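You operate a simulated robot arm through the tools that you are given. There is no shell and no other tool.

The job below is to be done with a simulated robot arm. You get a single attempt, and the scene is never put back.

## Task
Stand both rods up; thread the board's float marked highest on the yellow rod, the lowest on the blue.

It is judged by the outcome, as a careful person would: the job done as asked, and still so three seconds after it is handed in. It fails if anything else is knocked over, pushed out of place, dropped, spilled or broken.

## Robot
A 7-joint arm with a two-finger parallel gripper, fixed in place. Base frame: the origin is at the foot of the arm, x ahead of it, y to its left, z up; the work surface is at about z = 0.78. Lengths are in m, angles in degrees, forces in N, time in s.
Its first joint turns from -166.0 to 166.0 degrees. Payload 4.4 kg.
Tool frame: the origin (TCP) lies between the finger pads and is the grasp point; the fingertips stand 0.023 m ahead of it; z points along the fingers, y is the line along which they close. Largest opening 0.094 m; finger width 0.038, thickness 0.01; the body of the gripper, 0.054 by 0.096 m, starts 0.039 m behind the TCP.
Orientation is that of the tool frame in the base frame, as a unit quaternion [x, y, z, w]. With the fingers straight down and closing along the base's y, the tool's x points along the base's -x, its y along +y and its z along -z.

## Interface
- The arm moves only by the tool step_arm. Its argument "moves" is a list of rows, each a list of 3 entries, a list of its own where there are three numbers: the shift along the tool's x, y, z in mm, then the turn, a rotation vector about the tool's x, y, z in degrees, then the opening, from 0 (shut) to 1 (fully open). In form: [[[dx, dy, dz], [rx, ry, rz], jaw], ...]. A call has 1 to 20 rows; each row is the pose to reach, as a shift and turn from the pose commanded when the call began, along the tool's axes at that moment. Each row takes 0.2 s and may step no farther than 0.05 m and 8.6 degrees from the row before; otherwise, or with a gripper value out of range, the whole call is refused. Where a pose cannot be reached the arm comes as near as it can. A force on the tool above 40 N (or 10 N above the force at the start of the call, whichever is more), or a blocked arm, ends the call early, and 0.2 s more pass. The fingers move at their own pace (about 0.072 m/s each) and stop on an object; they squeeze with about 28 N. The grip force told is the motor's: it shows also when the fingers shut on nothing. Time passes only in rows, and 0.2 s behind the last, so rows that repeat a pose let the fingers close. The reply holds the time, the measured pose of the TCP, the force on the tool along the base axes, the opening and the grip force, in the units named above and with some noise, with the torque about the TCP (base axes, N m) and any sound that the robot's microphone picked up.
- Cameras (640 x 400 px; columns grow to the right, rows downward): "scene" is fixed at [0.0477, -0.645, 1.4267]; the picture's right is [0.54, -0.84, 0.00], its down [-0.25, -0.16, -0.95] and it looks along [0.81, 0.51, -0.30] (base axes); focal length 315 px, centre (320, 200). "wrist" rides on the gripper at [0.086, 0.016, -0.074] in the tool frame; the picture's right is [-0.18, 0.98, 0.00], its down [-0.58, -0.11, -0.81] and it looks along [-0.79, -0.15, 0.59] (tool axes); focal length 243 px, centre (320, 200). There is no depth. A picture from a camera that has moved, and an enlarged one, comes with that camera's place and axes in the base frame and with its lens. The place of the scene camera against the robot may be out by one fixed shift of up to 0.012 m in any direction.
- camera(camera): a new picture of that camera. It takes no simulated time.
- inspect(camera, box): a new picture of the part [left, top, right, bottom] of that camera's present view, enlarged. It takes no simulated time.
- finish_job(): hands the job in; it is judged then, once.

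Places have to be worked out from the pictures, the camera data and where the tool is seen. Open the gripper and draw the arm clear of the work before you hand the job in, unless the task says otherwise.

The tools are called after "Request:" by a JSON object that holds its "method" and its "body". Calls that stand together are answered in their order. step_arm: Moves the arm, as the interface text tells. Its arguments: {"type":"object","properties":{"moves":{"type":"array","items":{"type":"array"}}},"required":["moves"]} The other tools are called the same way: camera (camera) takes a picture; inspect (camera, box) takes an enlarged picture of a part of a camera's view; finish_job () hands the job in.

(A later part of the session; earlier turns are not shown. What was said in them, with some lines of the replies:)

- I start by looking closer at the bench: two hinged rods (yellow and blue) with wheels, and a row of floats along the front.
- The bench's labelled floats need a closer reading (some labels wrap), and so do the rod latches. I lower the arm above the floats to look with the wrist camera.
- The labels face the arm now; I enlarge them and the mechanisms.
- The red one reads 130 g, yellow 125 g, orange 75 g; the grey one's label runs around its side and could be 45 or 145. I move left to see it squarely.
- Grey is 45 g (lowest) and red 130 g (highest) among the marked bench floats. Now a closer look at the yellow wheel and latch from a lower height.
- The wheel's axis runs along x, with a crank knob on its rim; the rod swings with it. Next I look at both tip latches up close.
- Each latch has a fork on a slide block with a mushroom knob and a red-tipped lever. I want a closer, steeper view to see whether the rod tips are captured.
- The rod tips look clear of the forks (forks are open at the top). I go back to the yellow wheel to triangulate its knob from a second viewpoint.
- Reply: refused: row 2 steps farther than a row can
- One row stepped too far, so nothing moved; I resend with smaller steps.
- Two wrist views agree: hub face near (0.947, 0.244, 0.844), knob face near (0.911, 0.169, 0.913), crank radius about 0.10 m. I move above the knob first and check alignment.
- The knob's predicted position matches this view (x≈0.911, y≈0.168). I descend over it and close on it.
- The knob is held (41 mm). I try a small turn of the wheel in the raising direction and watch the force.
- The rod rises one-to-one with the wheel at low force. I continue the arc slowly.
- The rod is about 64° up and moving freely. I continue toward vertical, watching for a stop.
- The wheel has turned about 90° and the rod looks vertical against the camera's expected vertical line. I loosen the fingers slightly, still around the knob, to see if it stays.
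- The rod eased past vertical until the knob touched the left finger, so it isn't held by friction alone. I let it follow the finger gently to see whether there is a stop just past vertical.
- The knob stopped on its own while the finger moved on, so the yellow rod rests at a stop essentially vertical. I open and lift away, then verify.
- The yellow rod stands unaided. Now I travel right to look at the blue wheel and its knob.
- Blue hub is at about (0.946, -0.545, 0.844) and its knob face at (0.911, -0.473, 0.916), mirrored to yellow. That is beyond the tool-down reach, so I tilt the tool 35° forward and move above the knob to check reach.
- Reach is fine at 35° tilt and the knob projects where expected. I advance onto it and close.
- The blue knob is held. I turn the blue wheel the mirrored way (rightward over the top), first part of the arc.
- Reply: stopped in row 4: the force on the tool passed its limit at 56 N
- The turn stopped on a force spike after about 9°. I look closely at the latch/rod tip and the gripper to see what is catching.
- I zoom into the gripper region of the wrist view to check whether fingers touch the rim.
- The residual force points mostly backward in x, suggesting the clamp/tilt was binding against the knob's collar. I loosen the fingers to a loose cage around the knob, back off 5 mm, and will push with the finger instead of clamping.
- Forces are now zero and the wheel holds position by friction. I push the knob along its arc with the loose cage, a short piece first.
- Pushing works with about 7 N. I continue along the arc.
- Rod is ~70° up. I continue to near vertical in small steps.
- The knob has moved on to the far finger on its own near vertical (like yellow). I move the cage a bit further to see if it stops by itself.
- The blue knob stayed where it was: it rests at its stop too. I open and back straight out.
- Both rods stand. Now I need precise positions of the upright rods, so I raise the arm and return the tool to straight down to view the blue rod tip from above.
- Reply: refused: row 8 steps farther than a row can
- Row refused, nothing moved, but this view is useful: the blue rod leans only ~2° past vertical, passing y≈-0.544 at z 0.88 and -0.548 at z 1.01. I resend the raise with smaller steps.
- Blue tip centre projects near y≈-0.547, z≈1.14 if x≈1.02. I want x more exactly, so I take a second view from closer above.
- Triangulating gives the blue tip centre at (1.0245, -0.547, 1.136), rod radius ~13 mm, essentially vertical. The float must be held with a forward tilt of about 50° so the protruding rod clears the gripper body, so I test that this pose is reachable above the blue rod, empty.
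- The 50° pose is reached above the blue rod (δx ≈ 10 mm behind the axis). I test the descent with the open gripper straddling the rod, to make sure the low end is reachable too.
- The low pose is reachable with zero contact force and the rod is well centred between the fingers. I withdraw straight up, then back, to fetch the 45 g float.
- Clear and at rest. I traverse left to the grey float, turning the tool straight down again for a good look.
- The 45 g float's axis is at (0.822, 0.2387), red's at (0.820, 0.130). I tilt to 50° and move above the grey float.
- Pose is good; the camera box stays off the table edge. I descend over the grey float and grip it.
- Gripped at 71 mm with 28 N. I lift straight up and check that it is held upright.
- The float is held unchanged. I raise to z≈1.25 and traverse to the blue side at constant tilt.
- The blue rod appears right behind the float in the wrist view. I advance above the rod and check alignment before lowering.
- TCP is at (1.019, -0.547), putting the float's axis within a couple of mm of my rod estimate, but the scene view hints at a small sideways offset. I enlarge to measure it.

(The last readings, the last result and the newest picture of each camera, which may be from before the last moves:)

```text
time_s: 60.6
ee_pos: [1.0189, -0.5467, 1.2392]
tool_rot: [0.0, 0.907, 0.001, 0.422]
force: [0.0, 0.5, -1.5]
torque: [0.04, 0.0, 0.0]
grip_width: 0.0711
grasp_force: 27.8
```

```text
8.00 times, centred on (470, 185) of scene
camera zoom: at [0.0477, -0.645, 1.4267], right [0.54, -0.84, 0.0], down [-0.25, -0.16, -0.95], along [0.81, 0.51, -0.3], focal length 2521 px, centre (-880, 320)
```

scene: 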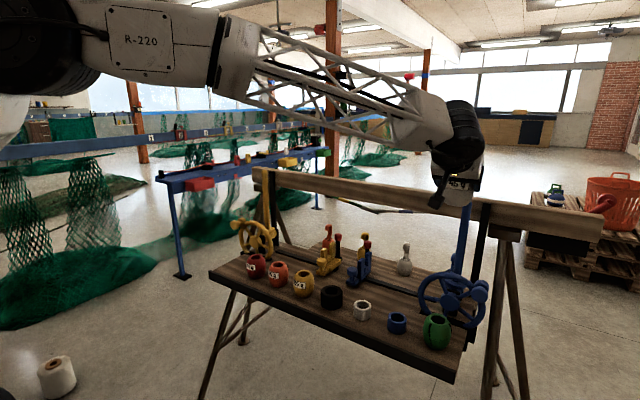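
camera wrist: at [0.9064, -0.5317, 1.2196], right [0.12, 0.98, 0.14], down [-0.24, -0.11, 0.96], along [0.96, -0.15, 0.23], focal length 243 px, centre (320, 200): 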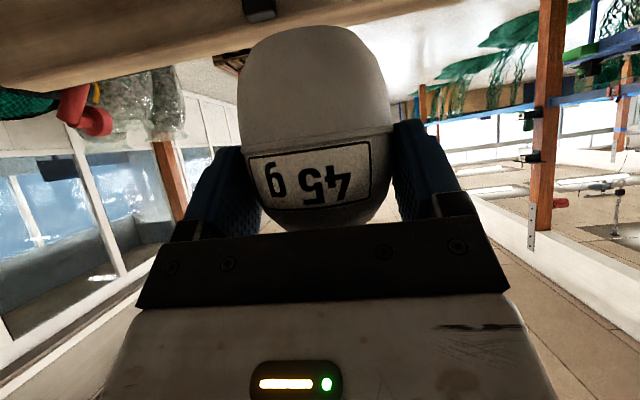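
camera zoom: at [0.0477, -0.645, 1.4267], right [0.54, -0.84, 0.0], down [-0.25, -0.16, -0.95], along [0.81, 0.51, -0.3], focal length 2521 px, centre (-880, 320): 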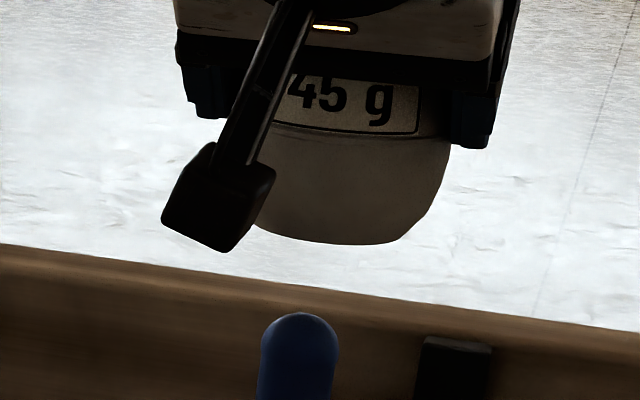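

The wrist silhouette puts the float's axis about 12 mm ahead of the TCP (not 7), so I pull back 6 mm in x, then lower slowly until the tip starts to enter, watching the force.

Request:
{"method": "step_arm", "body": {"moves": [[[3.9, -0.3, -4.6], [0, 0, 0], 0.5], [[11.6, -0.3, 1.8], [0, 0, 0], 0.5], [[19.2, -0.3, 8.3], [0, 0, 0], 0.5], [[23.8, -0.3, 12.1], [0, 0, 0], 0.5], [[27.6, -0.3, 15.3], [0, 0, 0], 0.5], [[31.5, -0.3, 18.5], [0, 0, 0], 0.5], [[31.5, -0.3, 18.5], [0, 0, 0], 0.5]]}}

Request:
{"method": "inspect", "body": {"camera": "scene", "box": [440, 165, 500, 215]}}

Request:
{"method": "camera", "body": {"camera": "wrist"}}

```text
time_s: 62.2
ee_pos: [1.0109, -0.5474, 1.2029]
tool_rot: [0.0, 0.906, 0.0, 0.422]
force: [-1.3, 0.6, -1.4]
torque: [-0.03, 0.01, 0.01]
grip_width: 0.0708
grasp_force: 28.4
```

```text
8.00 times, centred on (470, 190) of scene
camera zoom: at [0.0477, -0.645, 1.4267], right [0.54, -0.84, 0.0], down [-0.25, -0.16, -0.95], along [0.81, 0.51, -0.3], focal length 2521 px, centre (-880, 280)
```

zoom: 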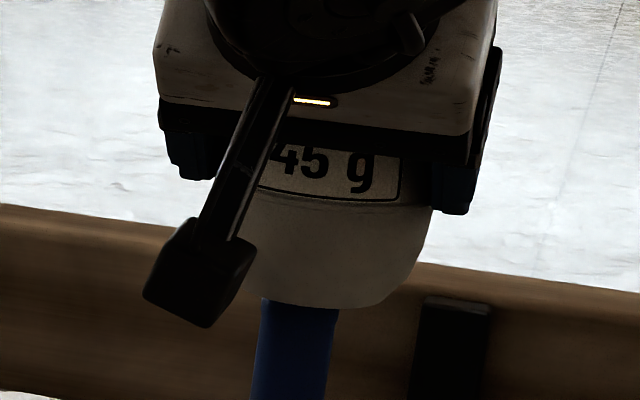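

```text
taken
camera wrist: at [0.8989, -0.5317, 1.1833], right [0.12, 0.98, 0.14], down [-0.24, -0.11, 0.96], along [0.96, -0.15, 0.23], focal length 243 px, centre (320, 200)
```

wrist: 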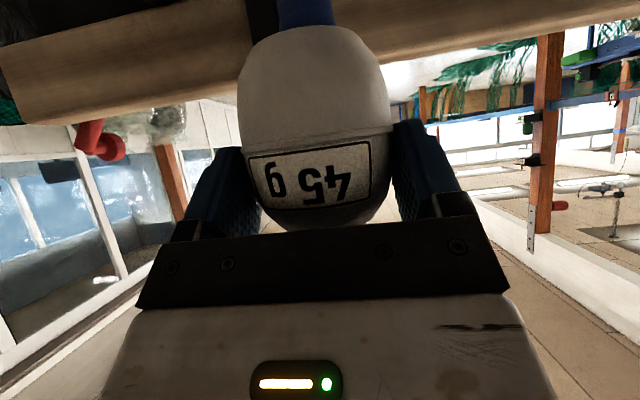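

Alignment looks good in both views with negligible force; the tip is just inside. I lower another 35 mm slowly.

Request:
{"method": "step_arm", "body": {"moves": [[[3.8, 0, 3.2], [0, 0, 0], 0.5], [[7.6, 0, 6.4], [0, 0, 0], 0.5], [[11.5, 0, 9.6], [0, 0, 0], 0.5], [[15.3, 0, 12.9], [0, 0, 0], 0.5], [[19.2, 0, 16.1], [0, 0, 0], 0.5], [[23, 0, 19.3], [0, 0, 0], 0.5], [[26.8, 0, 22.5], [0, 0, 0], 0.5], [[26.8, 0, 22.5], [0, 0, 0], 0.5]]}}

Request:
{"method": "inspect", "body": {"camera": "scene", "box": [430, 165, 510, 225]}}

```text
time_s: 64.0
ee_pos: [1.0128, -0.547, 1.1681]
tool_rot: [0.0, 0.906, 0.001, 0.423]
force: [0.6, 0.2, -1.6]
torque: [0.03, 0.04, -0.02]
grip_width: 0.071
grasp_force: 28.3
```

```text
6.67 times, centred on (470, 195) of scene
camera zoom: at [0.0477, -0.645, 1.4267], right [0.54, -0.84, 0.0], down [-0.25, -0.16, -0.95], along [0.81, 0.51, -0.3], focal length 2100 px, centre (-680, 233)
```

zoom: 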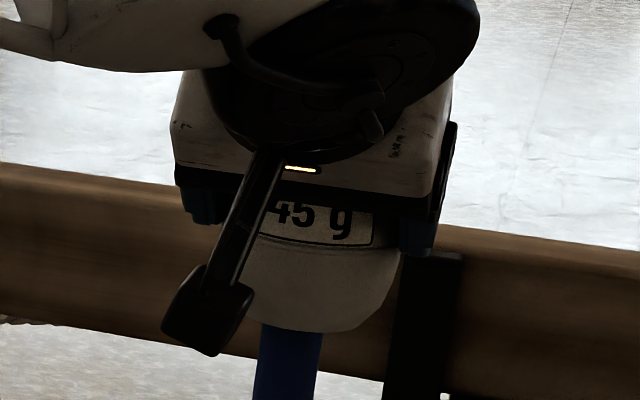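

The float is threaded with no side force. I lower it down the rod toward the flange.

Request:
{"method": "step_arm", "body": {"moves": [[[15.3, 0, 12.9], [0, 0, 0], 0.5], [[30.6, 0, 25.7], [0, 0, 0], 0.5], [[46, 0, 38.6], [0, 0, 0], 0.5], [[61.3, 0, 51.4], [0, 0, 0], 0.5], [[76.6, 0, 64.3], [0, 0, 0], 0.5], [[91.9, 0, 77.2], [0, 0, 0], 0.5], [[107.2, 0, 90], [0, 0, 0], 0.5], [[122.6, 0, 102.9], [0, 0, 0], 0.5], [[137.9, 0, 115.7], [0, 0, 0], 0.5], [[151, 0, 126.7], [0, 0, 0], 0.5], [[151, 0, 126.7], [0, 0, 0], 0.5]]}}

Request:
{"method": "inspect", "body": {"camera": "scene", "box": [400, 180, 540, 330]}}

Request:
{"method": "camera", "body": {"camera": "wrist"}}

```text
time_s: 66.4
ee_pos: [1.0104, -0.5465, 0.9702]
tool_rot: [0.001, 0.907, 0.0, 0.421]
force: [0.3, -0.6, -1.6]
torque: [-0.01, 0.0, 0.02]
grip_width: 0.0708
grasp_force: 27.3
```

```text
2.67 times, centred on (470, 255) of scene
camera zoom: at [0.0477, -0.645, 1.4267], right [0.54, -0.84, 0.0], down [-0.25, -0.16, -0.95], along [0.81, 0.51, -0.3], focal length 840 px, centre (-80, 53)
```

zoom: 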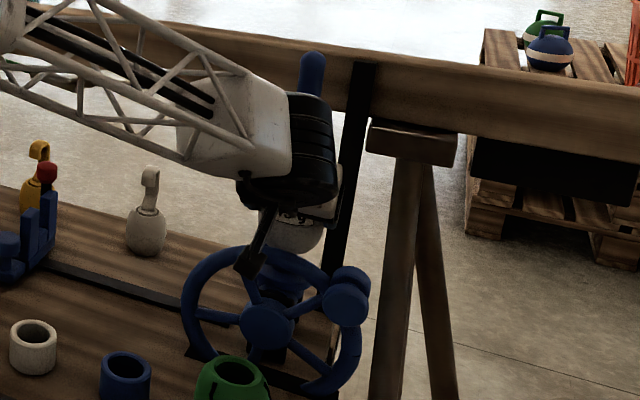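

```text
taken
camera wrist: at [0.8986, -0.5304, 0.9521], right [0.12, 0.98, 0.14], down [-0.24, -0.11, 0.96], along [0.96, -0.15, 0.23], focal length 243 px, centre (320, 200)
```

wrist: 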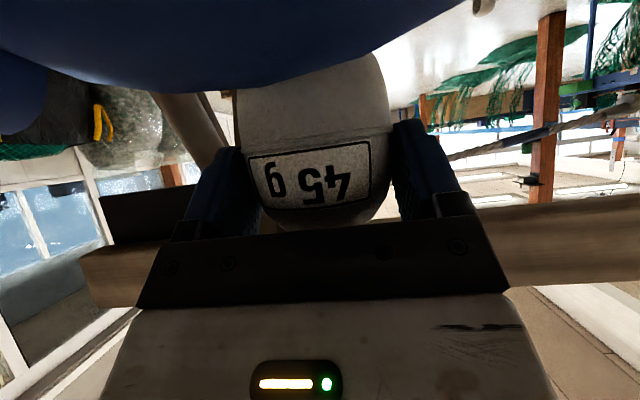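

No contact yet at z 0.970. I inch down a few mm at a time to feel for the flange or rim.

Request:
{"method": "step_arm", "body": {"moves": [[[1.5, 0, 1.3], [0, 0, 0], 0.5], [[3.1, 0, 2.6], [0, 0, 0], 0.5], [[4.6, 0, 3.9], [0, 0, 0], 0.5], [[6.1, 0, 5.1], [0, 0, 0], 0.5]]}}

Request:
{"method": "inspect", "body": {"camera": "scene", "box": [440, 220, 510, 270]}}

```text
time_s: 67.4
ee_pos: [1.0106, -0.5478, 0.9636]
tool_rot: [0.001, 0.907, 0.0, 0.421]
force: [1.1, 0.1, -1.7]
torque: [-0.01, 0.0, -0.02]
grip_width: 0.071
grasp_force: 28.0
```

```text
8.00 times, centred on (475, 245) of scene
camera zoom: at [0.0477, -0.645, 1.4267], right [0.54, -0.84, 0.0], down [-0.25, -0.16, -0.95], along [0.81, 0.51, -0.3], focal length 2521 px, centre (-920, -160)
```

zoom: 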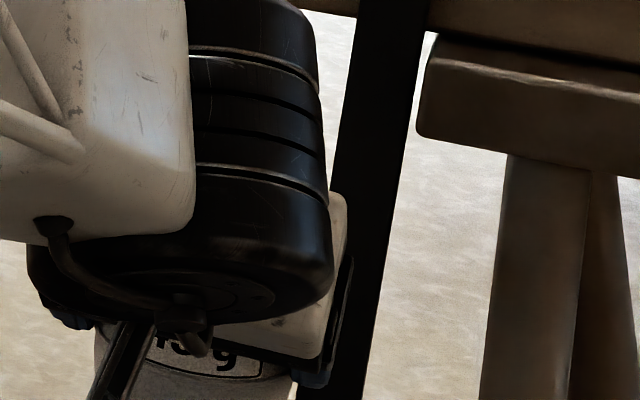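

Still free. I go another 6 mm.

Request:
{"method": "step_arm", "body": {"moves": [[[1.5, 0, 1.3], [0, 0, 0], 0.5], [[3.1, 0, 2.6], [0, 0, 0], 0.5], [[4.6, 0, 3.9], [0, 0, 0], 0.5], [[4.6, 0, 3.9], [0, 0, 0], 0.5]]}}

Request:
{"method": "inspect", "body": {"camera": "scene", "box": [430, 240, 520, 300]}}

```text
time_s: 68.4
ee_pos: [1.0121, -0.5473, 0.9584]
tool_rot: [0.0, 0.907, 0.001, 0.421]
force: [0.3, 0.3, -2.6]
torque: [-0.02, 0.04, 0.01]
grip_width: 0.071
grasp_force: 27.7
```

```text
6.67 times, centred on (475, 270) of scene
camera zoom: at [0.0477, -0.645, 1.4267], right [0.54, -0.84, 0.0], down [-0.25, -0.16, -0.95], along [0.81, 0.51, -0.3], focal length 2100 px, centre (-713, -267)
```

zoom: 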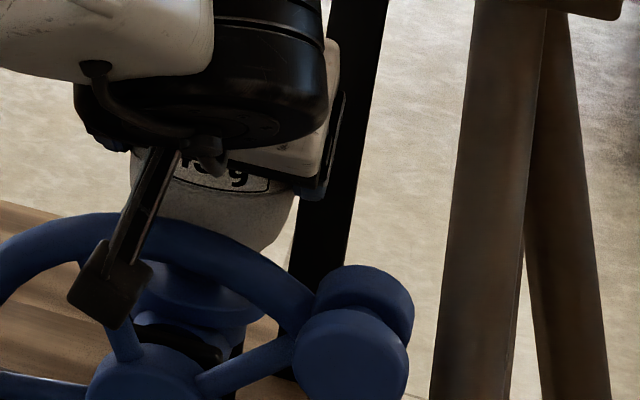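

I stop here, about 1–2 cm above the flange to keep clear of the wheel rim, and open so the float settles down the rod.

Request:
{"method": "step_arm", "body": {"moves": [[[0, 0, 0], [0, 0, 0], 0.8], [[0, 0, 0], [0, 0, 0], 1], [[0, 0, 0], [0, 0, 0], 1]]}}

Request:
{"method": "camera", "body": {"camera": "wrist"}}

Request:
{"method": "inspect", "body": {"camera": "scene", "box": [430, 240, 520, 300]}}

```text
time_s: 69.2
ee_pos: [1.011, -0.5471, 0.9573]
tool_rot: [0.001, 0.907, 0.0, 0.422]
force: [-0.2, -0.1, -0.3]
torque: [0.0, 0.03, 0.06]
grip_width: 0.0942
grasp_force: 0.1
```

```text
taken
camera wrist: at [0.8994, -0.531, 0.9382], right [0.12, 0.98, 0.14], down [-0.24, -0.11, 0.96], along [0.96, -0.15, 0.23], focal length 243 px, centre (320, 200)
```

wrist: 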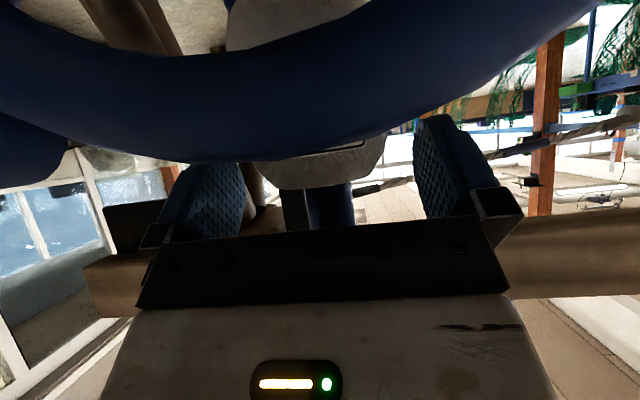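

```text
6.67 times, centred on (475, 270) of scene
camera zoom: at [0.0477, -0.645, 1.4267], right [0.54, -0.84, 0.0], down [-0.25, -0.16, -0.95], along [0.81, 0.51, -0.3], focal length 2100 px, centre (-713, -267)
```

zoom: 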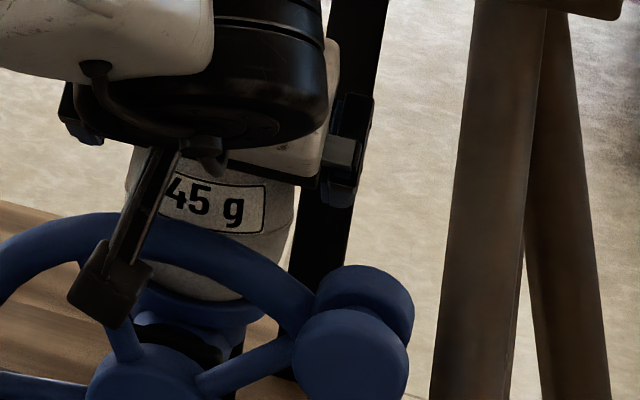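

The 45 g float dropped onto the blue flange and sits upright. I raise straight up off the rod and back away.

Request:
{"method": "step_arm", "body": {"moves": [[[-33.7, 0, -28.3], [0, 0, 0], 1], [[-67.4, 0, -56.6], [0, 0, 0], 1], [[-101.1, 0, -84.9], [0, 0, 0], 1], [[-134.8, 0, -113.2], [0, 0, 0], 1], [[-168.5, 0, -141.5], [0, 0, 0], 1], [[-202.2, 0, -169.8], [0, 0, 0], 1], [[-219, 0, -184], [0, 0, 0], 1], [[-193.3, 0, -214.6], [0, 0, 0], 1], [[-167.6, 0, -245.2], [0, 0, 0], 1], [[-141.9, 0, -275.8], [0, 0, 0], 1], [[-116.2, 0, -306.4], [0, 0, 0], 1], [[-90.5, 0, -337], [0, 0, 0], 1]]}}

Request:
{"method": "inspect", "body": {"camera": "scene", "box": [400, 180, 540, 330]}}

```text
time_s: 71.8
ee_pos: [0.8105, -0.5477, 1.2445]
tool_rot: [0.0, 0.907, 0.001, 0.422]
force: [-0.9, -0.2, -0.4]
torque: [0.04, -0.04, 0.01]
grip_width: 0.0942
grasp_force: 0.0
```

```text
2.67 times, centred on (470, 255) of scene
camera zoom: at [0.0477, -0.645, 1.4267], right [0.54, -0.84, 0.0], down [-0.25, -0.16, -0.95], along [0.81, 0.51, -0.3], focal length 840 px, centre (-80, 53)
```

zoom: 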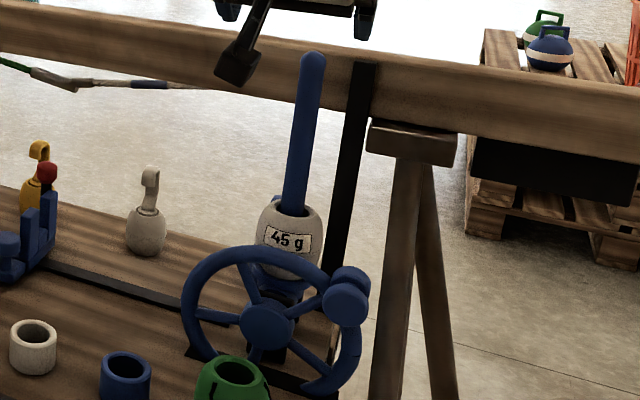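

The 45 g float is on the blue rod. Now I traverse left to triangulate the yellow rod tip with the tool straight down.

Request:
{"method": "step_arm", "body": {"moves": [[[-1.1, 44, -6.9], [0, 8.4, 0], 1], [[-2.3, 88, -13.8], [0, 16.8, 0], 1], [[-3.4, 132, -20.8], [0, 25.2, 0], 1], [[-4.6, 176, -27.7], [0, 33.6, 0], 1], [[-5.7, 220, -34.7], [0, 42, 0], 1], [[-6.8, 264, -41.6], [0, 50, 0], 1], [[-8, 308, -48.5], [0, 50, 0], 1], [[-9.1, 352, -55.5], [0, 50, 0], 1], [[-10.2, 396, -62.4], [0, 50, 0], 1], [[-11.4, 440, -69.4], [0, 50, 0], 1], [[-12.5, 484, -76.3], [0, 50, 0], 1], [[-13.7, 528, -83.2], [0, 50, 0], 1], [[-14.8, 572, -90.2], [0, 50, 0], 1], [[-15.9, 616, -97.1], [0, 50, 0], 1], [[-17.1, 660, -104], [0, 50, 0], 1], [[-18.2, 704, -111], [0, 50, 0], 1], [[-19.4, 748, -118], [0, 50, 0], 1], [[-20.5, 793, -124.9], [0, 50, 0], 1], [[-20.5, 793, -124.9], [0, 50, 0], 1]]}}

Request:
{"method": "inspect", "body": {"camera": "wrist", "box": [220, 60, 420, 230]}}

```text
time_s: 75.8
ee_pos: [0.7287, 0.2451, 1.3395]
tool_rot: [-0.001, 1.0, 0.001, 0.0]
force: [0.4, -0.2, -0.2]
torque: [-0.05, 0.01, 0.0]
grip_width: 0.0939
grasp_force: 0.0
```

```text
2.35 times, centred on (320, 145) of wrist
camera zoom: at [0.6434, 0.2611, 1.4128], right [0.18, 0.98, 0.0], down [0.58, -0.11, 0.81], along [0.79, -0.15, -0.59], focal length 571 px, centre (320, 329)
```

zoom: 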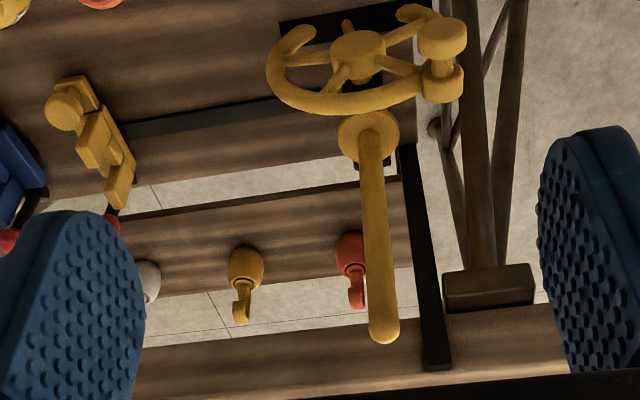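

Now the second, closer view of the yellow tip.

Request:
{"method": "step_arm", "body": {"moves": [[[-40, 0, 4], [0, 0, 0], 1], [[-80, 0, 8], [0, 0, 0], 1], [[-120, 0, 12], [0, 0, 0], 1], [[-158, 0, 15], [0, 0, 0], 1], [[-158, 0, 15], [0, 0, 0], 1]]}}

Request:
{"method": "inspect", "body": {"camera": "wrist", "box": [220, 60, 420, 230]}}

```text
time_s: 77.0
ee_pos: [0.8884, 0.2454, 1.3255]
tool_rot: [-0.001, 1.0, 0.002, 0.0]
force: [-0.7, 0.0, 0.4]
torque: [0.02, -0.04, 0.02]
grip_width: 0.0942
grasp_force: 0.1
```

```text
2.35 times, centred on (320, 145) of wrist
camera zoom: at [0.8024, 0.2607, 1.3981], right [0.18, 0.98, 0.0], down [0.58, -0.11, 0.81], along [0.79, -0.15, -0.59], focal length 571 px, centre (320, 329)
```

zoom: 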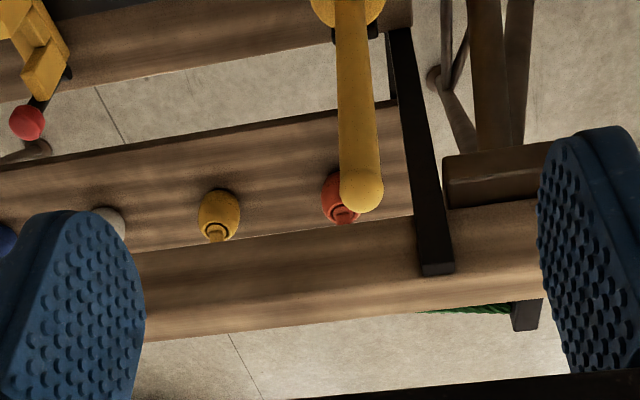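

The yellow tip centre triangulates to (1.024, 0.243, 1.137), vertical over its hub. I go to the red 130 g float at (0.825, 0.130) with the 50° tilt.

Request:
{"method": "step_arm", "body": {"moves": [[[12, -11.5, 30], [0, -8.4, 0], 1], [[24, -23, 66], [0, -16.8, 0], 1], [[36, -34.5, 102], [0, -25.2, 0], 1], [[48, -46, 138], [0, -33.6, 0], 1], [[60, -57.5, 175], [0, -42, 0], 1], [[73, -69, 213], [0, -50, 0], 1], [[73, -80.5, 252], [0, -50, 0], 1], [[73, -92, 290], [0, -50, 0], 1], [[73, -103.5, 328], [0, -50, 0], 1], [[73, -115.4, 365], [0, -50, 0], 1], [[73, -115.4, 365], [0, -50, 0], 1]]}}

Request:
{"method": "inspect", "body": {"camera": "scene", "box": [170, 190, 330, 300]}}

Request:
{"method": "camera", "body": {"camera": "wrist"}}

```text
time_s: 79.4
ee_pos: [0.8108, 0.1292, 0.9605]
tool_rot: [-0.001, 0.906, 0.001, 0.423]
force: [1.0, -0.4, 0.4]
torque: [-0.03, 0.02, 0.03]
grip_width: 0.0941
grasp_force: 0.0
```

```text
3.64 times, centred on (250, 245) of scene
camera zoom: at [0.0477, -0.645, 1.4267], right [0.54, -0.84, 0.0], down [-0.25, -0.16, -0.95], along [0.81, 0.51, -0.3], focal length 1146 px, centre (574, 36)
```

zoom: 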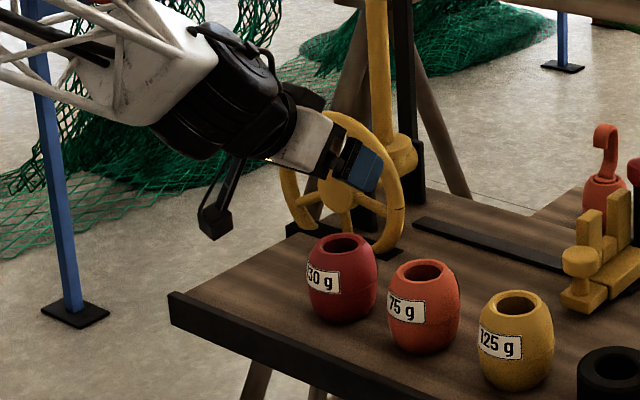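

```text
taken
camera wrist: at [0.6988, 0.1448, 0.941], right [0.12, 0.98, 0.14], down [-0.24, -0.11, 0.96], along [0.96, -0.15, 0.23], focal length 243 px, centre (320, 200)
```

wrist: 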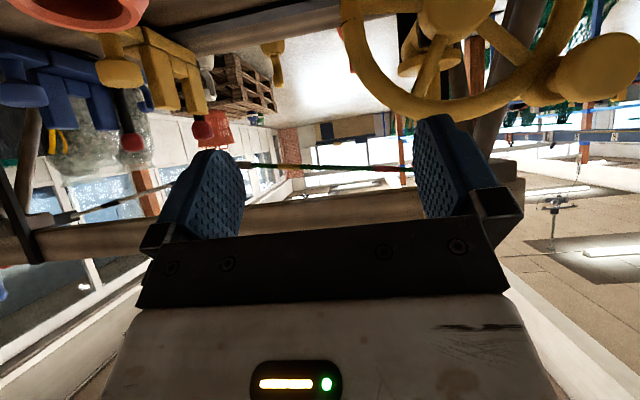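

Good position. I descend over the red float and grip it.

Request:
{"method": "step_arm", "body": {"moves": [[[30, 0.2, 27], [0, 0, 0], 1], [[60, 0.4, 54], [0, 0, 0], 1], [[76, 0.5, 68], [0, 0, 0], 1], [[90.5, 0.5, 81.2], [0, 0, 0], 1], [[90.5, 0.5, 81.2], [0, 0, 0], 1], [[90.5, 0.5, 81.2], [0, 0, 0], 0.5], [[90.5, 0.5, 81.2], [0, 0, 0], 0.5], [[90.5, 0.5, 81.2], [0, 0, 0], 0.5]]}}

Request:
{"method": "camera", "body": {"camera": "wrist"}}

Request:
{"method": "inspect", "body": {"camera": "scene", "box": [170, 190, 330, 300]}}

```text
time_s: 81.2
ee_pos: [0.8157, 0.1307, 0.8369]
tool_rot: [0.001, 0.906, 0.0, 0.423]
force: [0.6, 0.7, 0.2]
torque: [0.0, -0.02, -0.02]
grip_width: 0.0706
grasp_force: 27.9
```

```text
taken
camera wrist: at [0.7039, 0.1465, 0.818], right [0.12, 0.98, 0.14], down [-0.24, -0.11, 0.96], along [0.96, -0.15, 0.23], focal length 243 px, centre (320, 200)
```

wrist: 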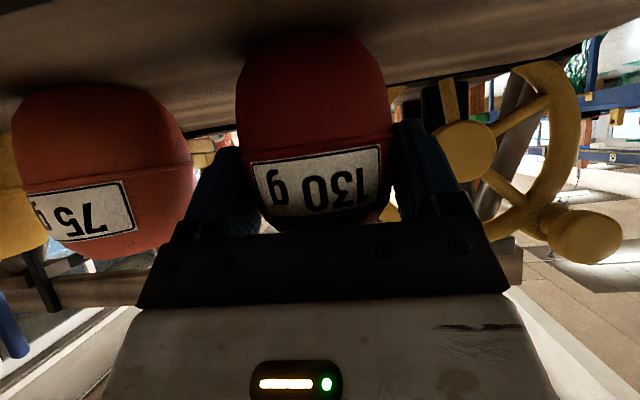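

```text
3.64 times, centred on (250, 245) of scene
camera zoom: at [0.0477, -0.645, 1.4267], right [0.54, -0.84, 0.0], down [-0.25, -0.16, -0.95], along [0.81, 0.51, -0.3], focal length 1146 px, centre (574, 36)
```

zoom: 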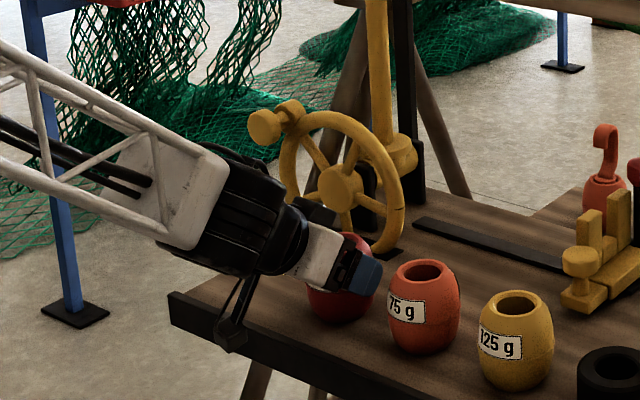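

Gripped (70.6 mm, 28 N), same silhouette as the grey one so same 12 mm offset. I lift straight up to z≈1.25.

Request:
{"method": "step_arm", "body": {"moves": [[[-7.7, 0, -6.4], [0, 0, 0], 0.5], [[-23, 0, -19.3], [0, 0, 0], 0.5], [[-50, 0, -42], [0, 0, 0], 0.5], [[-84, 0, -70], [0, 0, 0], 0.5], [[-118, 0, -99], [0, 0, 0], 0.5], [[-152, 0, -127], [0, 0, 0], 0.5], [[-186, 0, -156], [0, 0, 0], 0.5], [[-220, 0, -185], [0, 0, 0], 0.5], [[-254, 0, -213], [0, 0, 0], 0.5], [[-288, 0, -242], [0, 0, 0], 0.5], [[-316, 0, -265.5], [0, 0, 0], 0.5], [[-316, 40, -265.5], [0, 0, 0], 0.5], [[-316, 80, -265.5], [0, 0, 0], 0.5], [[-316, 112, -265.5], [0, 0, 0], 0.5], [[-316, 112, -265.5], [0, 0, 0], 0.5]]}}

Request:
{"method": "camera", "body": {"camera": "wrist"}}

Request:
{"method": "camera", "body": {"camera": "scene"}}

```text
time_s: 84.4
ee_pos: [0.8159, 0.2435, 1.2524]
tool_rot: [0.0, 0.907, 0.001, 0.422]
force: [0.5, -0.2, -0.2]
torque: [0.04, -0.03, -0.02]
grip_width: 0.0708
grasp_force: 28.0
```

```text
taken
camera wrist: at [0.704, 0.2587, 1.2325], right [0.12, 0.98, 0.14], down [-0.24, -0.11, 0.96], along [0.96, -0.15, 0.23], focal length 243 px, centre (320, 200)
```

wrist: 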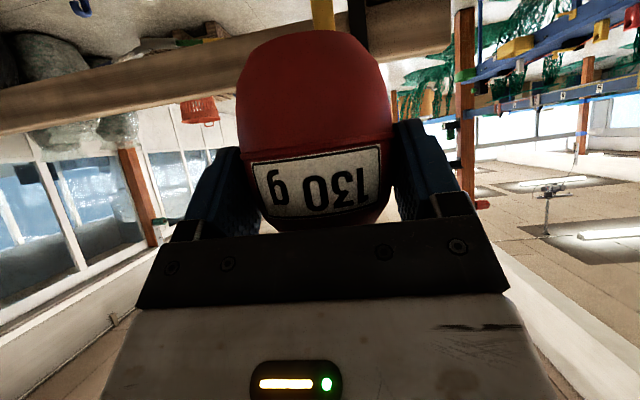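

```text
taken
```

scene: 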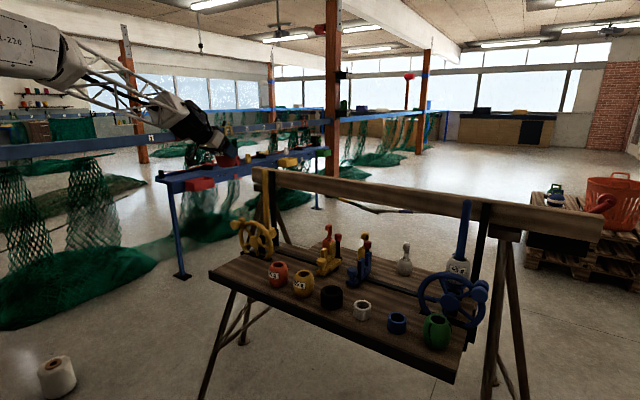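

Held firmly. I advance above the yellow rod, then check.

Request:
{"method": "step_arm", "body": {"moves": [[[-25, 0, 31], [0, 0, 0], 0.5], [[-50, 0, 62], [0, 0, 0], 0.5], [[-75, 0, 93], [0, 0, 0], 0.5], [[-100, 0, 124], [0, 0, 0], 0.5], [[-118.7, -0.5, 157], [0, 0, 0], 0.5], [[-118.7, -0.5, 157], [0, 0, 0], 0.5], [[-118.7, -0.5, 157], [0, 0, 0], 0.5]]}}

Request:
{"method": "inspect", "body": {"camera": "scene", "box": [230, 130, 310, 190]}}

Request:
{"method": "camera", "body": {"camera": "wrist"}}

```text
time_s: 86.0
ee_pos: [1.0138, 0.243, 1.2408]
tool_rot: [0.001, 0.907, 0.0, 0.422]
force: [0.2, -0.1, -0.1]
torque: [0.01, 0.04, -0.01]
grip_width: 0.0706
grasp_force: 27.9
```

```text
6.67 times, centred on (270, 160) of scene
camera zoom: at [0.0477, -0.645, 1.4267], right [0.54, -0.84, 0.0], down [-0.25, -0.16, -0.95], along [0.81, 0.51, -0.3], focal length 2100 px, centre (653, 467)
```

zoom: 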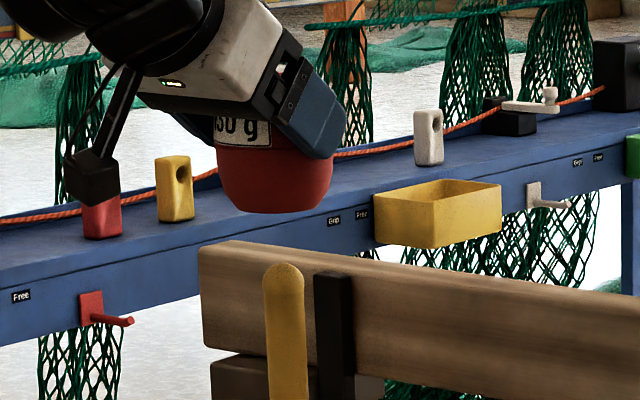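

```text
taken
camera wrist: at [0.9007, 0.2579, 1.2216], right [0.12, 0.98, 0.14], down [-0.24, -0.11, 0.96], along [0.96, -0.15, 0.23], focal length 243 px, centre (320, 200)
```

wrist: 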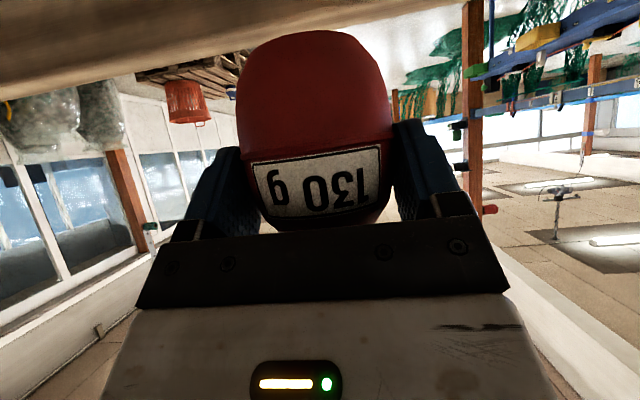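

The float is over the rod within ~2–3 mm. I shift 1 mm and lower slowly onto the tip.

Request:
{"method": "step_arm", "body": {"moves": [[[7.7, -1, 6.4], [0, 0, 0], 0.5], [[15.3, -1, 12.9], [0, 0, 0], 0.5], [[19.9, -1, 16.7], [0, 0, 0], 0.5], [[23.7, -1, 19.9], [0, 0, 0], 0.5], [[27.6, -1, 23.1], [0, 0, 0], 0.5], [[31.4, -1, 26.4], [0, 0, 0], 0.5], [[31.4, -1, 26.4], [0, 0, 0], 0.5]]}}

Request:
{"method": "inspect", "body": {"camera": "scene", "box": [230, 140, 310, 200]}}

Request:
{"method": "camera", "body": {"camera": "wrist"}}

```text
time_s: 87.6
ee_pos: [1.0144, 0.241, 1.1995]
tool_rot: [0.0, 0.906, 0.0, 0.422]
force: [0.2, -0.7, -0.6]
torque: [0.04, 0.02, 0.0]
grip_width: 0.0705
grasp_force: 27.7
```

```text
6.67 times, centred on (270, 170) of scene
camera zoom: at [0.0477, -0.645, 1.4267], right [0.54, -0.84, 0.0], down [-0.25, -0.16, -0.95], along [0.81, 0.51, -0.3], focal length 2100 px, centre (653, 400)
```

zoom: 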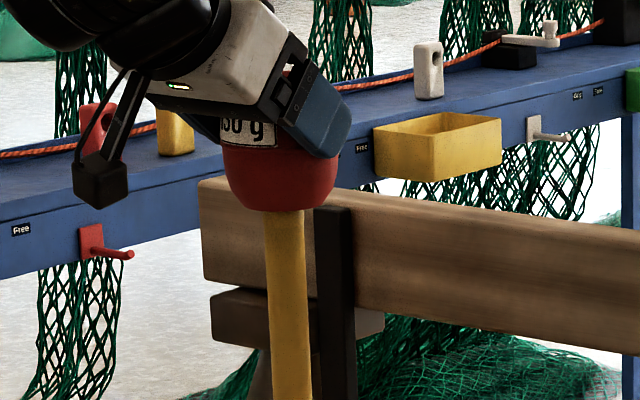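

```text
taken
camera wrist: at [0.9021, 0.2573, 1.1811], right [0.12, 0.98, 0.14], down [-0.24, -0.11, 0.96], along [0.96, -0.15, 0.23], focal length 243 px, centre (320, 200)
```

wrist: 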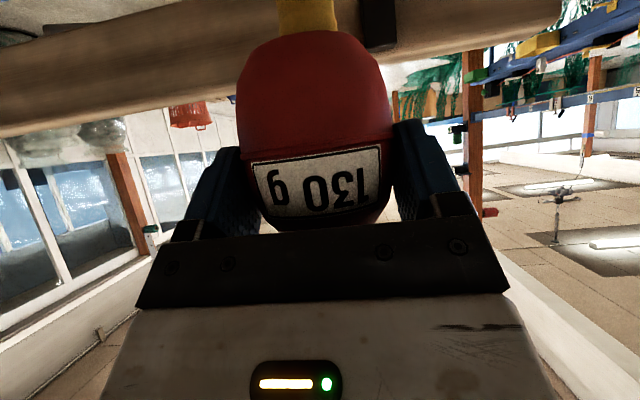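

The tip is entering, forces near zero. I lower further.

Request:
{"method": "step_arm", "body": {"moves": [[[3.8, 0, 3.2], [0, 0, 0], 0.5], [[7.6, 0, 6.4], [0, 0, 0], 0.5], [[11.5, 0, 9.6], [0, 0, 0], 0.5], [[15.3, 0, 12.9], [0, 0, 0], 0.5], [[19.2, 0, 16.1], [0, 0, 0], 0.5], [[23, 0, 19.3], [0, 0, 0], 0.5], [[26.8, 0, 22.5], [0, 0, 0], 0.5], [[26.8, 0, 22.5], [0, 0, 0], 0.5]]}}

Request:
{"method": "inspect", "body": {"camera": "scene", "box": [230, 150, 310, 210]}}

```text
time_s: 89.4
ee_pos: [1.014, 0.2411, 1.1672]
tool_rot: [0.0, 0.907, 0.0, 0.422]
force: [-0.6, 0.4, 0.1]
torque: [0.0, 0.04, -0.01]
grip_width: 0.0702
grasp_force: 27.9
```

```text
6.67 times, centred on (270, 180) of scene
camera zoom: at [0.0477, -0.645, 1.4267], right [0.54, -0.84, 0.0], down [-0.25, -0.16, -0.95], along [0.81, 0.51, -0.3], focal length 2100 px, centre (653, 333)
```

zoom: 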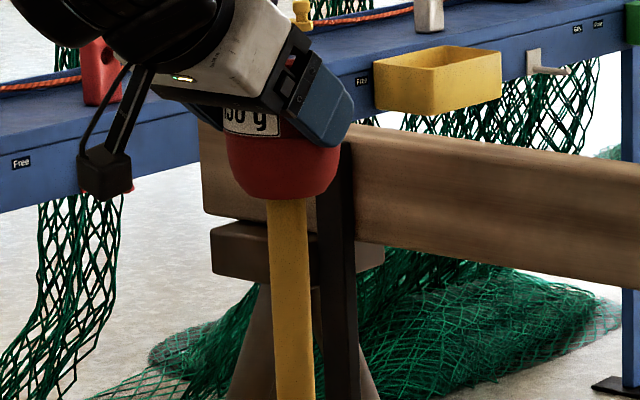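

Threaded 4 cm with no resistance. I lower it down the rod.

Request:
{"method": "step_arm", "body": {"moves": [[[15.3, 0, 12.9], [0, 0, 0], 0.5], [[30.6, 0, 25.7], [0, 0, 0], 0.5], [[46, 0, 38.6], [0, 0, 0], 0.5], [[61.3, 0, 51.4], [0, 0, 0], 0.5], [[76.6, 0, 64.3], [0, 0, 0], 0.5], [[91.9, 0, 77.2], [0, 0, 0], 0.5], [[107.2, 0, 90], [0, 0, 0], 0.5], [[122.6, 0, 102.9], [0, 0, 0], 0.5], [[137.9, 0, 115.7], [0, 0, 0], 0.5], [[150, 0, 126], [0, 0, 0], 0.5], [[150, 0, 126], [0, 0, 0], 0.5]]}}

Request:
{"method": "inspect", "body": {"camera": "scene", "box": [210, 170, 330, 270]}}

Request:
{"method": "camera", "body": {"camera": "wrist"}}

```text
time_s: 91.8
ee_pos: [1.0139, 0.2417, 0.968]
tool_rot: [0.0, 0.907, 0.0, 0.422]
force: [0.0, -0.4, -0.4]
torque: [0.01, -0.01, 0.01]
grip_width: 0.0704
grasp_force: 27.9
```

```text
4.00 times, centred on (270, 220) of scene
camera zoom: at [0.0477, -0.645, 1.4267], right [0.54, -0.84, 0.0], down [-0.25, -0.16, -0.95], along [0.81, 0.51, -0.3], focal length 1260 px, centre (520, 120)
```

zoom: 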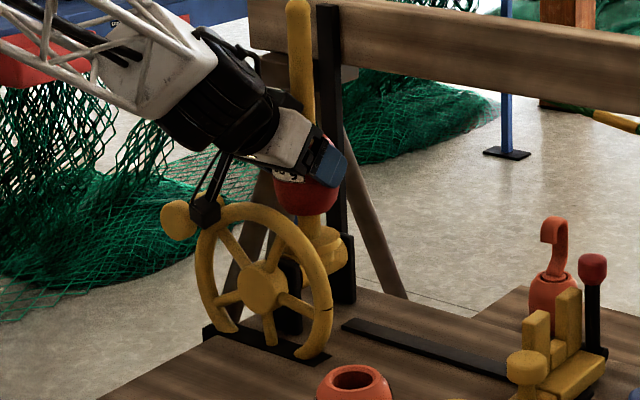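

```text
taken
camera wrist: at [0.9017, 0.258, 0.95], right [0.12, 0.98, 0.14], down [-0.24, -0.11, 0.96], along [0.96, -0.15, 0.23], focal length 243 px, centre (320, 200)
```

wrist: 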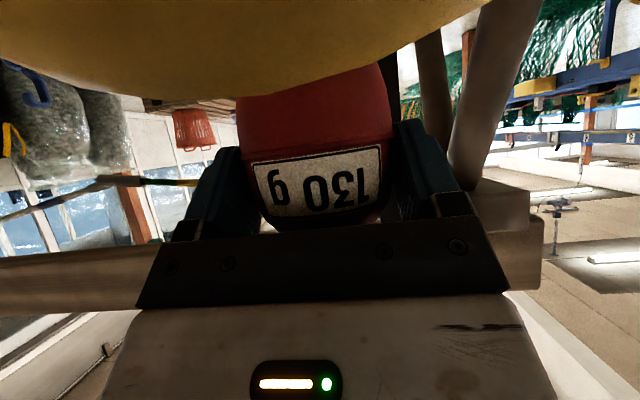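

Near the bottom now, with the camera box clear of the knob. I inch down 8 mm more, then release.

Request:
{"method": "step_arm", "body": {"moves": [[[1.5, 0, 1.3], [0, 0, 0], 0.5], [[3.1, 0, 2.6], [0, 0, 0], 0.5], [[4.6, 0, 3.9], [0, 0, 0], 0.5], [[6.5, 0, 5.4], [0, 0, 0], 0.5], [[6.5, 0, 5.4], [0, 0, 0], 0.5]]}}

```text
time_s: 93.0
ee_pos: [1.0144, 0.2427, 0.9613]
tool_rot: [0.0, 0.907, 0.0, 0.422]
force: [0.4, -0.1, -0.5]
torque: [0.01, 0.05, 0.01]
grip_width: 0.0706
grasp_force: 28.1
```

No contact forces at z 0.961; I open so the float settles onto the yellow flange.

Request:
{"method": "step_arm", "body": {"moves": [[[0, 0, 0], [0, 0, 0], 0.8], [[0, 0, 0], [0, 0, 0], 1], [[0, 0, 0], [0, 0, 0], 1]]}}

Request:
{"method": "inspect", "body": {"camera": "scene", "box": [210, 170, 330, 270]}}

Request:
{"method": "camera", "body": {"camera": "wrist"}}

```text
time_s: 93.8
ee_pos: [1.0133, 0.2413, 0.96]
tool_rot: [0.001, 0.907, 0.0, 0.422]
force: [0.4, 0.0, 0.6]
torque: [0.0, -0.01, 0.04]
grip_width: 0.094
grasp_force: 0.1
```

```text
4.00 times, centred on (270, 220) of scene
camera zoom: at [0.0477, -0.645, 1.4267], right [0.54, -0.84, 0.0], down [-0.25, -0.16, -0.95], along [0.81, 0.51, -0.3], focal length 1260 px, centre (520, 120)
```

zoom: 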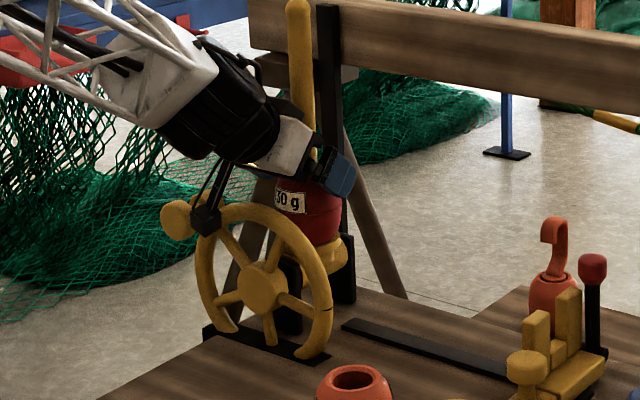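

```text
taken
camera wrist: at [0.9018, 0.2578, 0.9415], right [0.12, 0.98, 0.14], down [-0.24, -0.11, 0.96], along [0.96, -0.15, 0.23], focal length 243 px, centre (320, 200)
```

wrist: 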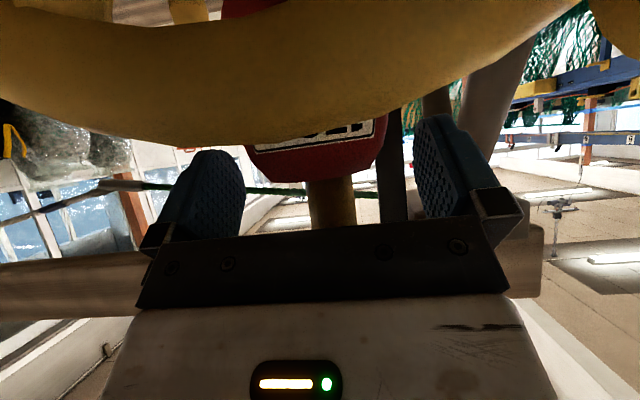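

The red float settled on the flange. I raise straight up off the rod and withdraw back and high.

Request:
{"method": "step_arm", "body": {"moves": [[[-33.7, 0, -28.3], [0, 0, 0], 1], [[-67.4, 0, -56.6], [0, 0, 0], 1], [[-101.1, 0, -84.9], [0, 0, 0], 1], [[-134.8, 0, -113.2], [0, 0, 0], 1], [[-168.5, 0, -141.5], [0, 0, 0], 1], [[-202.2, 0, -169.8], [0, 0, 0], 1], [[-225, 0, -189], [0, 0, 0], 1], [[-199.3, 0, -219.6], [0, 0, 0], 1], [[-173.6, 0, -250.2], [0, 0, 0], 1], [[-147.9, 0, -280.8], [0, 0, 0], 1], [[-122.2, 0, -311.4], [0, 0, 0], 1], [[-96.5, 0, -342], [0, 0, 0], 1], [[-96.5, 0, -342], [0, 8, 0], 1], [[-96.5, -10, -342], [0, 16, 0], 1], [[-96.5, -20, -342], [0, 24, 0], 1], [[-96.5, -30, -342], [0, 32, 0], 1], [[-96.5, -40, -342], [0, 40, 0], 1], [[-96.5, -50, -342], [0, 50, 0], 1]]}}

Request:
{"method": "camera", "body": {"camera": "scene"}}

```text
refused: row 18 steps farther than a row can; nothing moved
```

```text
taken
```

scene: 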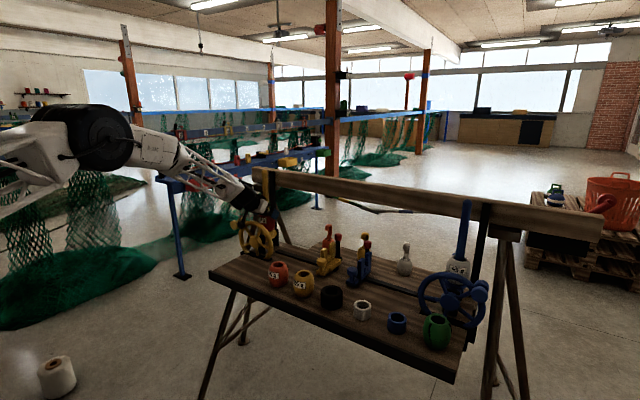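

The last rotation row was too large; I resend with it reduced.

Request:
{"method": "step_arm", "body": {"moves": [[[-33.7, 0, -28.3], [0, 0, 0], 1], [[-67.4, 0, -56.6], [0, 0, 0], 1], [[-101.1, 0, -84.9], [0, 0, 0], 1], [[-134.8, 0, -113.2], [0, 0, 0], 1], [[-168.5, 0, -141.5], [0, 0, 0], 1], [[-202.2, 0, -169.8], [0, 0, 0], 1], [[-225, 0, -189], [0, 0, 0], 1], [[-199.3, 0, -219.6], [0, 0, 0], 1], [[-173.6, 0, -250.2], [0, 0, 0], 1], [[-147.9, 0, -280.8], [0, 0, 0], 1], [[-122.2, 0, -311.4], [0, 0, 0], 1], [[-96.5, 0, -342], [0, 0, 0], 1], [[-96.5, 0, -342], [0, 8, 0], 1], [[-96.5, -10, -342], [0, 16, 0], 1], [[-96.5, -20, -342], [0, 24, 0], 1], [[-96.5, -30, -342], [0, 32, 0], 1], [[-96.5, -40, -342], [0, 40, 0], 1], [[-96.5, -50, -342], [0, 48, 0], 1]]}}

Request:
{"method": "camera", "body": {"camera": "scene"}}

Request:
{"method": "inspect", "body": {"camera": "scene", "box": [200, 160, 380, 310]}}

Request:
{"method": "inspect", "body": {"camera": "scene", "box": [340, 180, 530, 350]}}

Request:
{"method": "camera", "body": {"camera": "wrist"}}

```text
time_s: 97.6
ee_pos: [0.8135, 0.19, 1.2567]
tool_rot: [-0.001, 1.0, 0.001, 0.016]
force: [0.0, -0.5, 1.2]
torque: [0.0, -0.01, -0.03]
grip_width: 0.0941
grasp_force: 0.0
```

```text
taken
```

scene: 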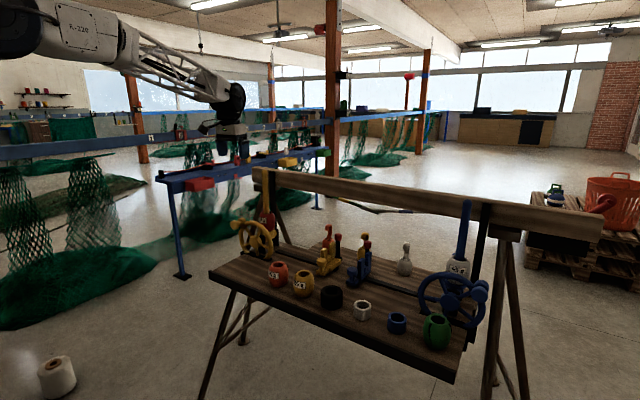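

```text
2.67 times, centred on (290, 235) of scene
camera zoom: at [0.0477, -0.645, 1.4267], right [0.54, -0.84, 0.0], down [-0.25, -0.16, -0.95], along [0.81, 0.51, -0.3], focal length 840 px, centre (400, 107)
```

zoom: 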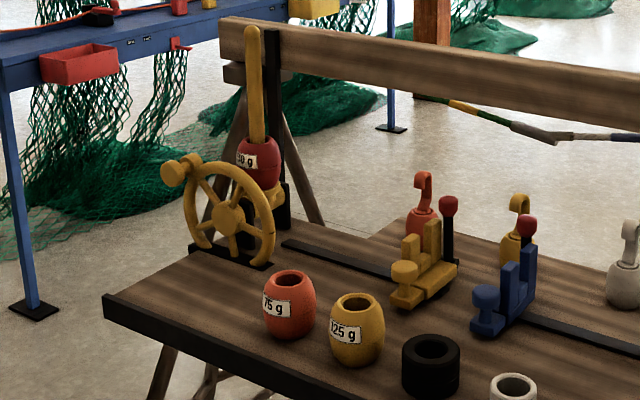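

```text
2.35 times, centred on (435, 265) of scene
camera zoom: at [0.0477, -0.645, 1.4267], right [0.54, -0.84, 0.0], down [-0.25, -0.16, -0.95], along [0.81, 0.51, -0.3], focal length 741 px, centre (49, 47)
```

zoom: 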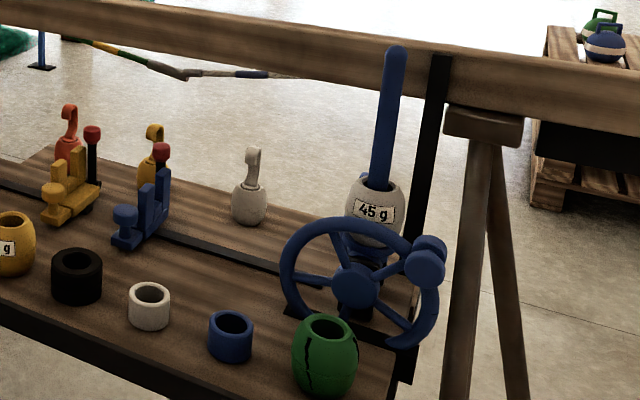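

```text
taken
camera wrist: at [0.7251, 0.2065, 1.326], right [0.18, 0.98, 0.01], down [0.55, -0.11, 0.82], along [0.81, -0.15, -0.57], focal length 243 px, centre (320, 200)
```

wrist: 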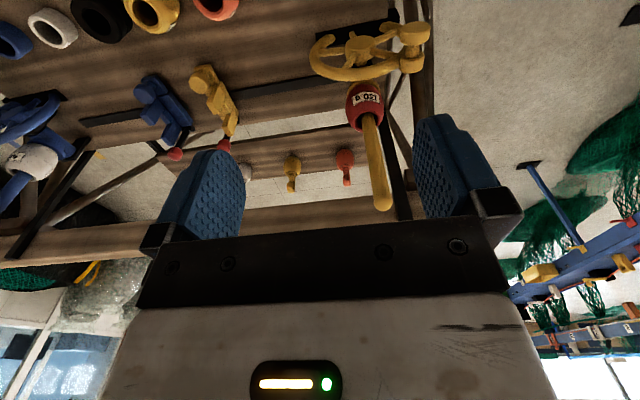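

Both floats sit on their upright rods and everything else is in place. I draw the arm further back and wait a moment to confirm stability.

Request:
{"method": "step_arm", "body": {"moves": [[[40, 0, -20], [0, 0, 0], 1], [[80, 0, -40], [0, 0, 0], 1], [[120, 0, -60], [0, 0, 0], 1], [[160, 0, -80], [0, 0, 0], 1], [[200, 0, -100], [0, 0, 0], 1], [[200, 0, -100], [0, 0, 0], 1], [[200, 0, -100], [0, 0, 0], 1], [[200, 0, -100], [0, 0, 0], 1], [[200, 0, -100], [0, 0, 0], 1], [[200, 0, -100], [0, 0, 0], 1], [[200, 0, -100], [0, 0, 0], 1], [[200, 0, -100], [0, 0, 0], 1], [[200, 0, -100], [0, 0, 0], 1]]}}

Request:
{"method": "camera", "body": {"camera": "scene"}}

```text
time_s: 100.4
ee_pos: [0.6111, 0.1919, 1.3467]
tool_rot: [0.0, 1.0, 0.002, 0.017]
force: [1.0, -0.6, 0.6]
torque: [-0.01, -0.02, 0.03]
grip_width: 0.0942
grasp_force: 0.0
```

```text
taken
```

scene: 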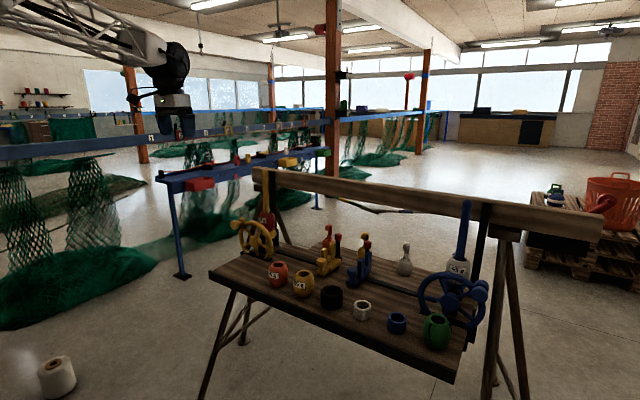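

Nothing has moved: both rods stand, with 130 g on yellow and 45 g on blue. The gripper is open and the arm is clear, so I hand the job in.

Request:
{"method": "finish_job", "body": {}}

```text
The job is handed in.
```

Both rods are standing. The red 130 g float, the highest marked, is on the yellow rod. The grey 45 g float, the lowest, is on the blue rod.

- **Rods:** I raised each one by turning its wheel about 90°. Each then stayed upright on its own, within about 2° of vertical.
- **Floats:** I lowered each float down its rod and let it go just above the flange at the base. It slid the last 1–2 cm and came to rest there.
- **Force stop:** While I was turning the blue wheel, one move stopped automatically when the force reached 56 N. I loosened the grip and pushed the knob around instead. I saw no damage or shift in the later pictures.
- **Labels:** I chose between the four labelled floats on the bench (45, 75, 125 and 130 g). I never saw the far sides of the black, white, blue and green pieces. If one of those carries a label, I would have missed it.

After backing the arm off with the gripper open, I waited about two seconds. The scene picture showed both rods and floats still in place and nothing else disturbed.
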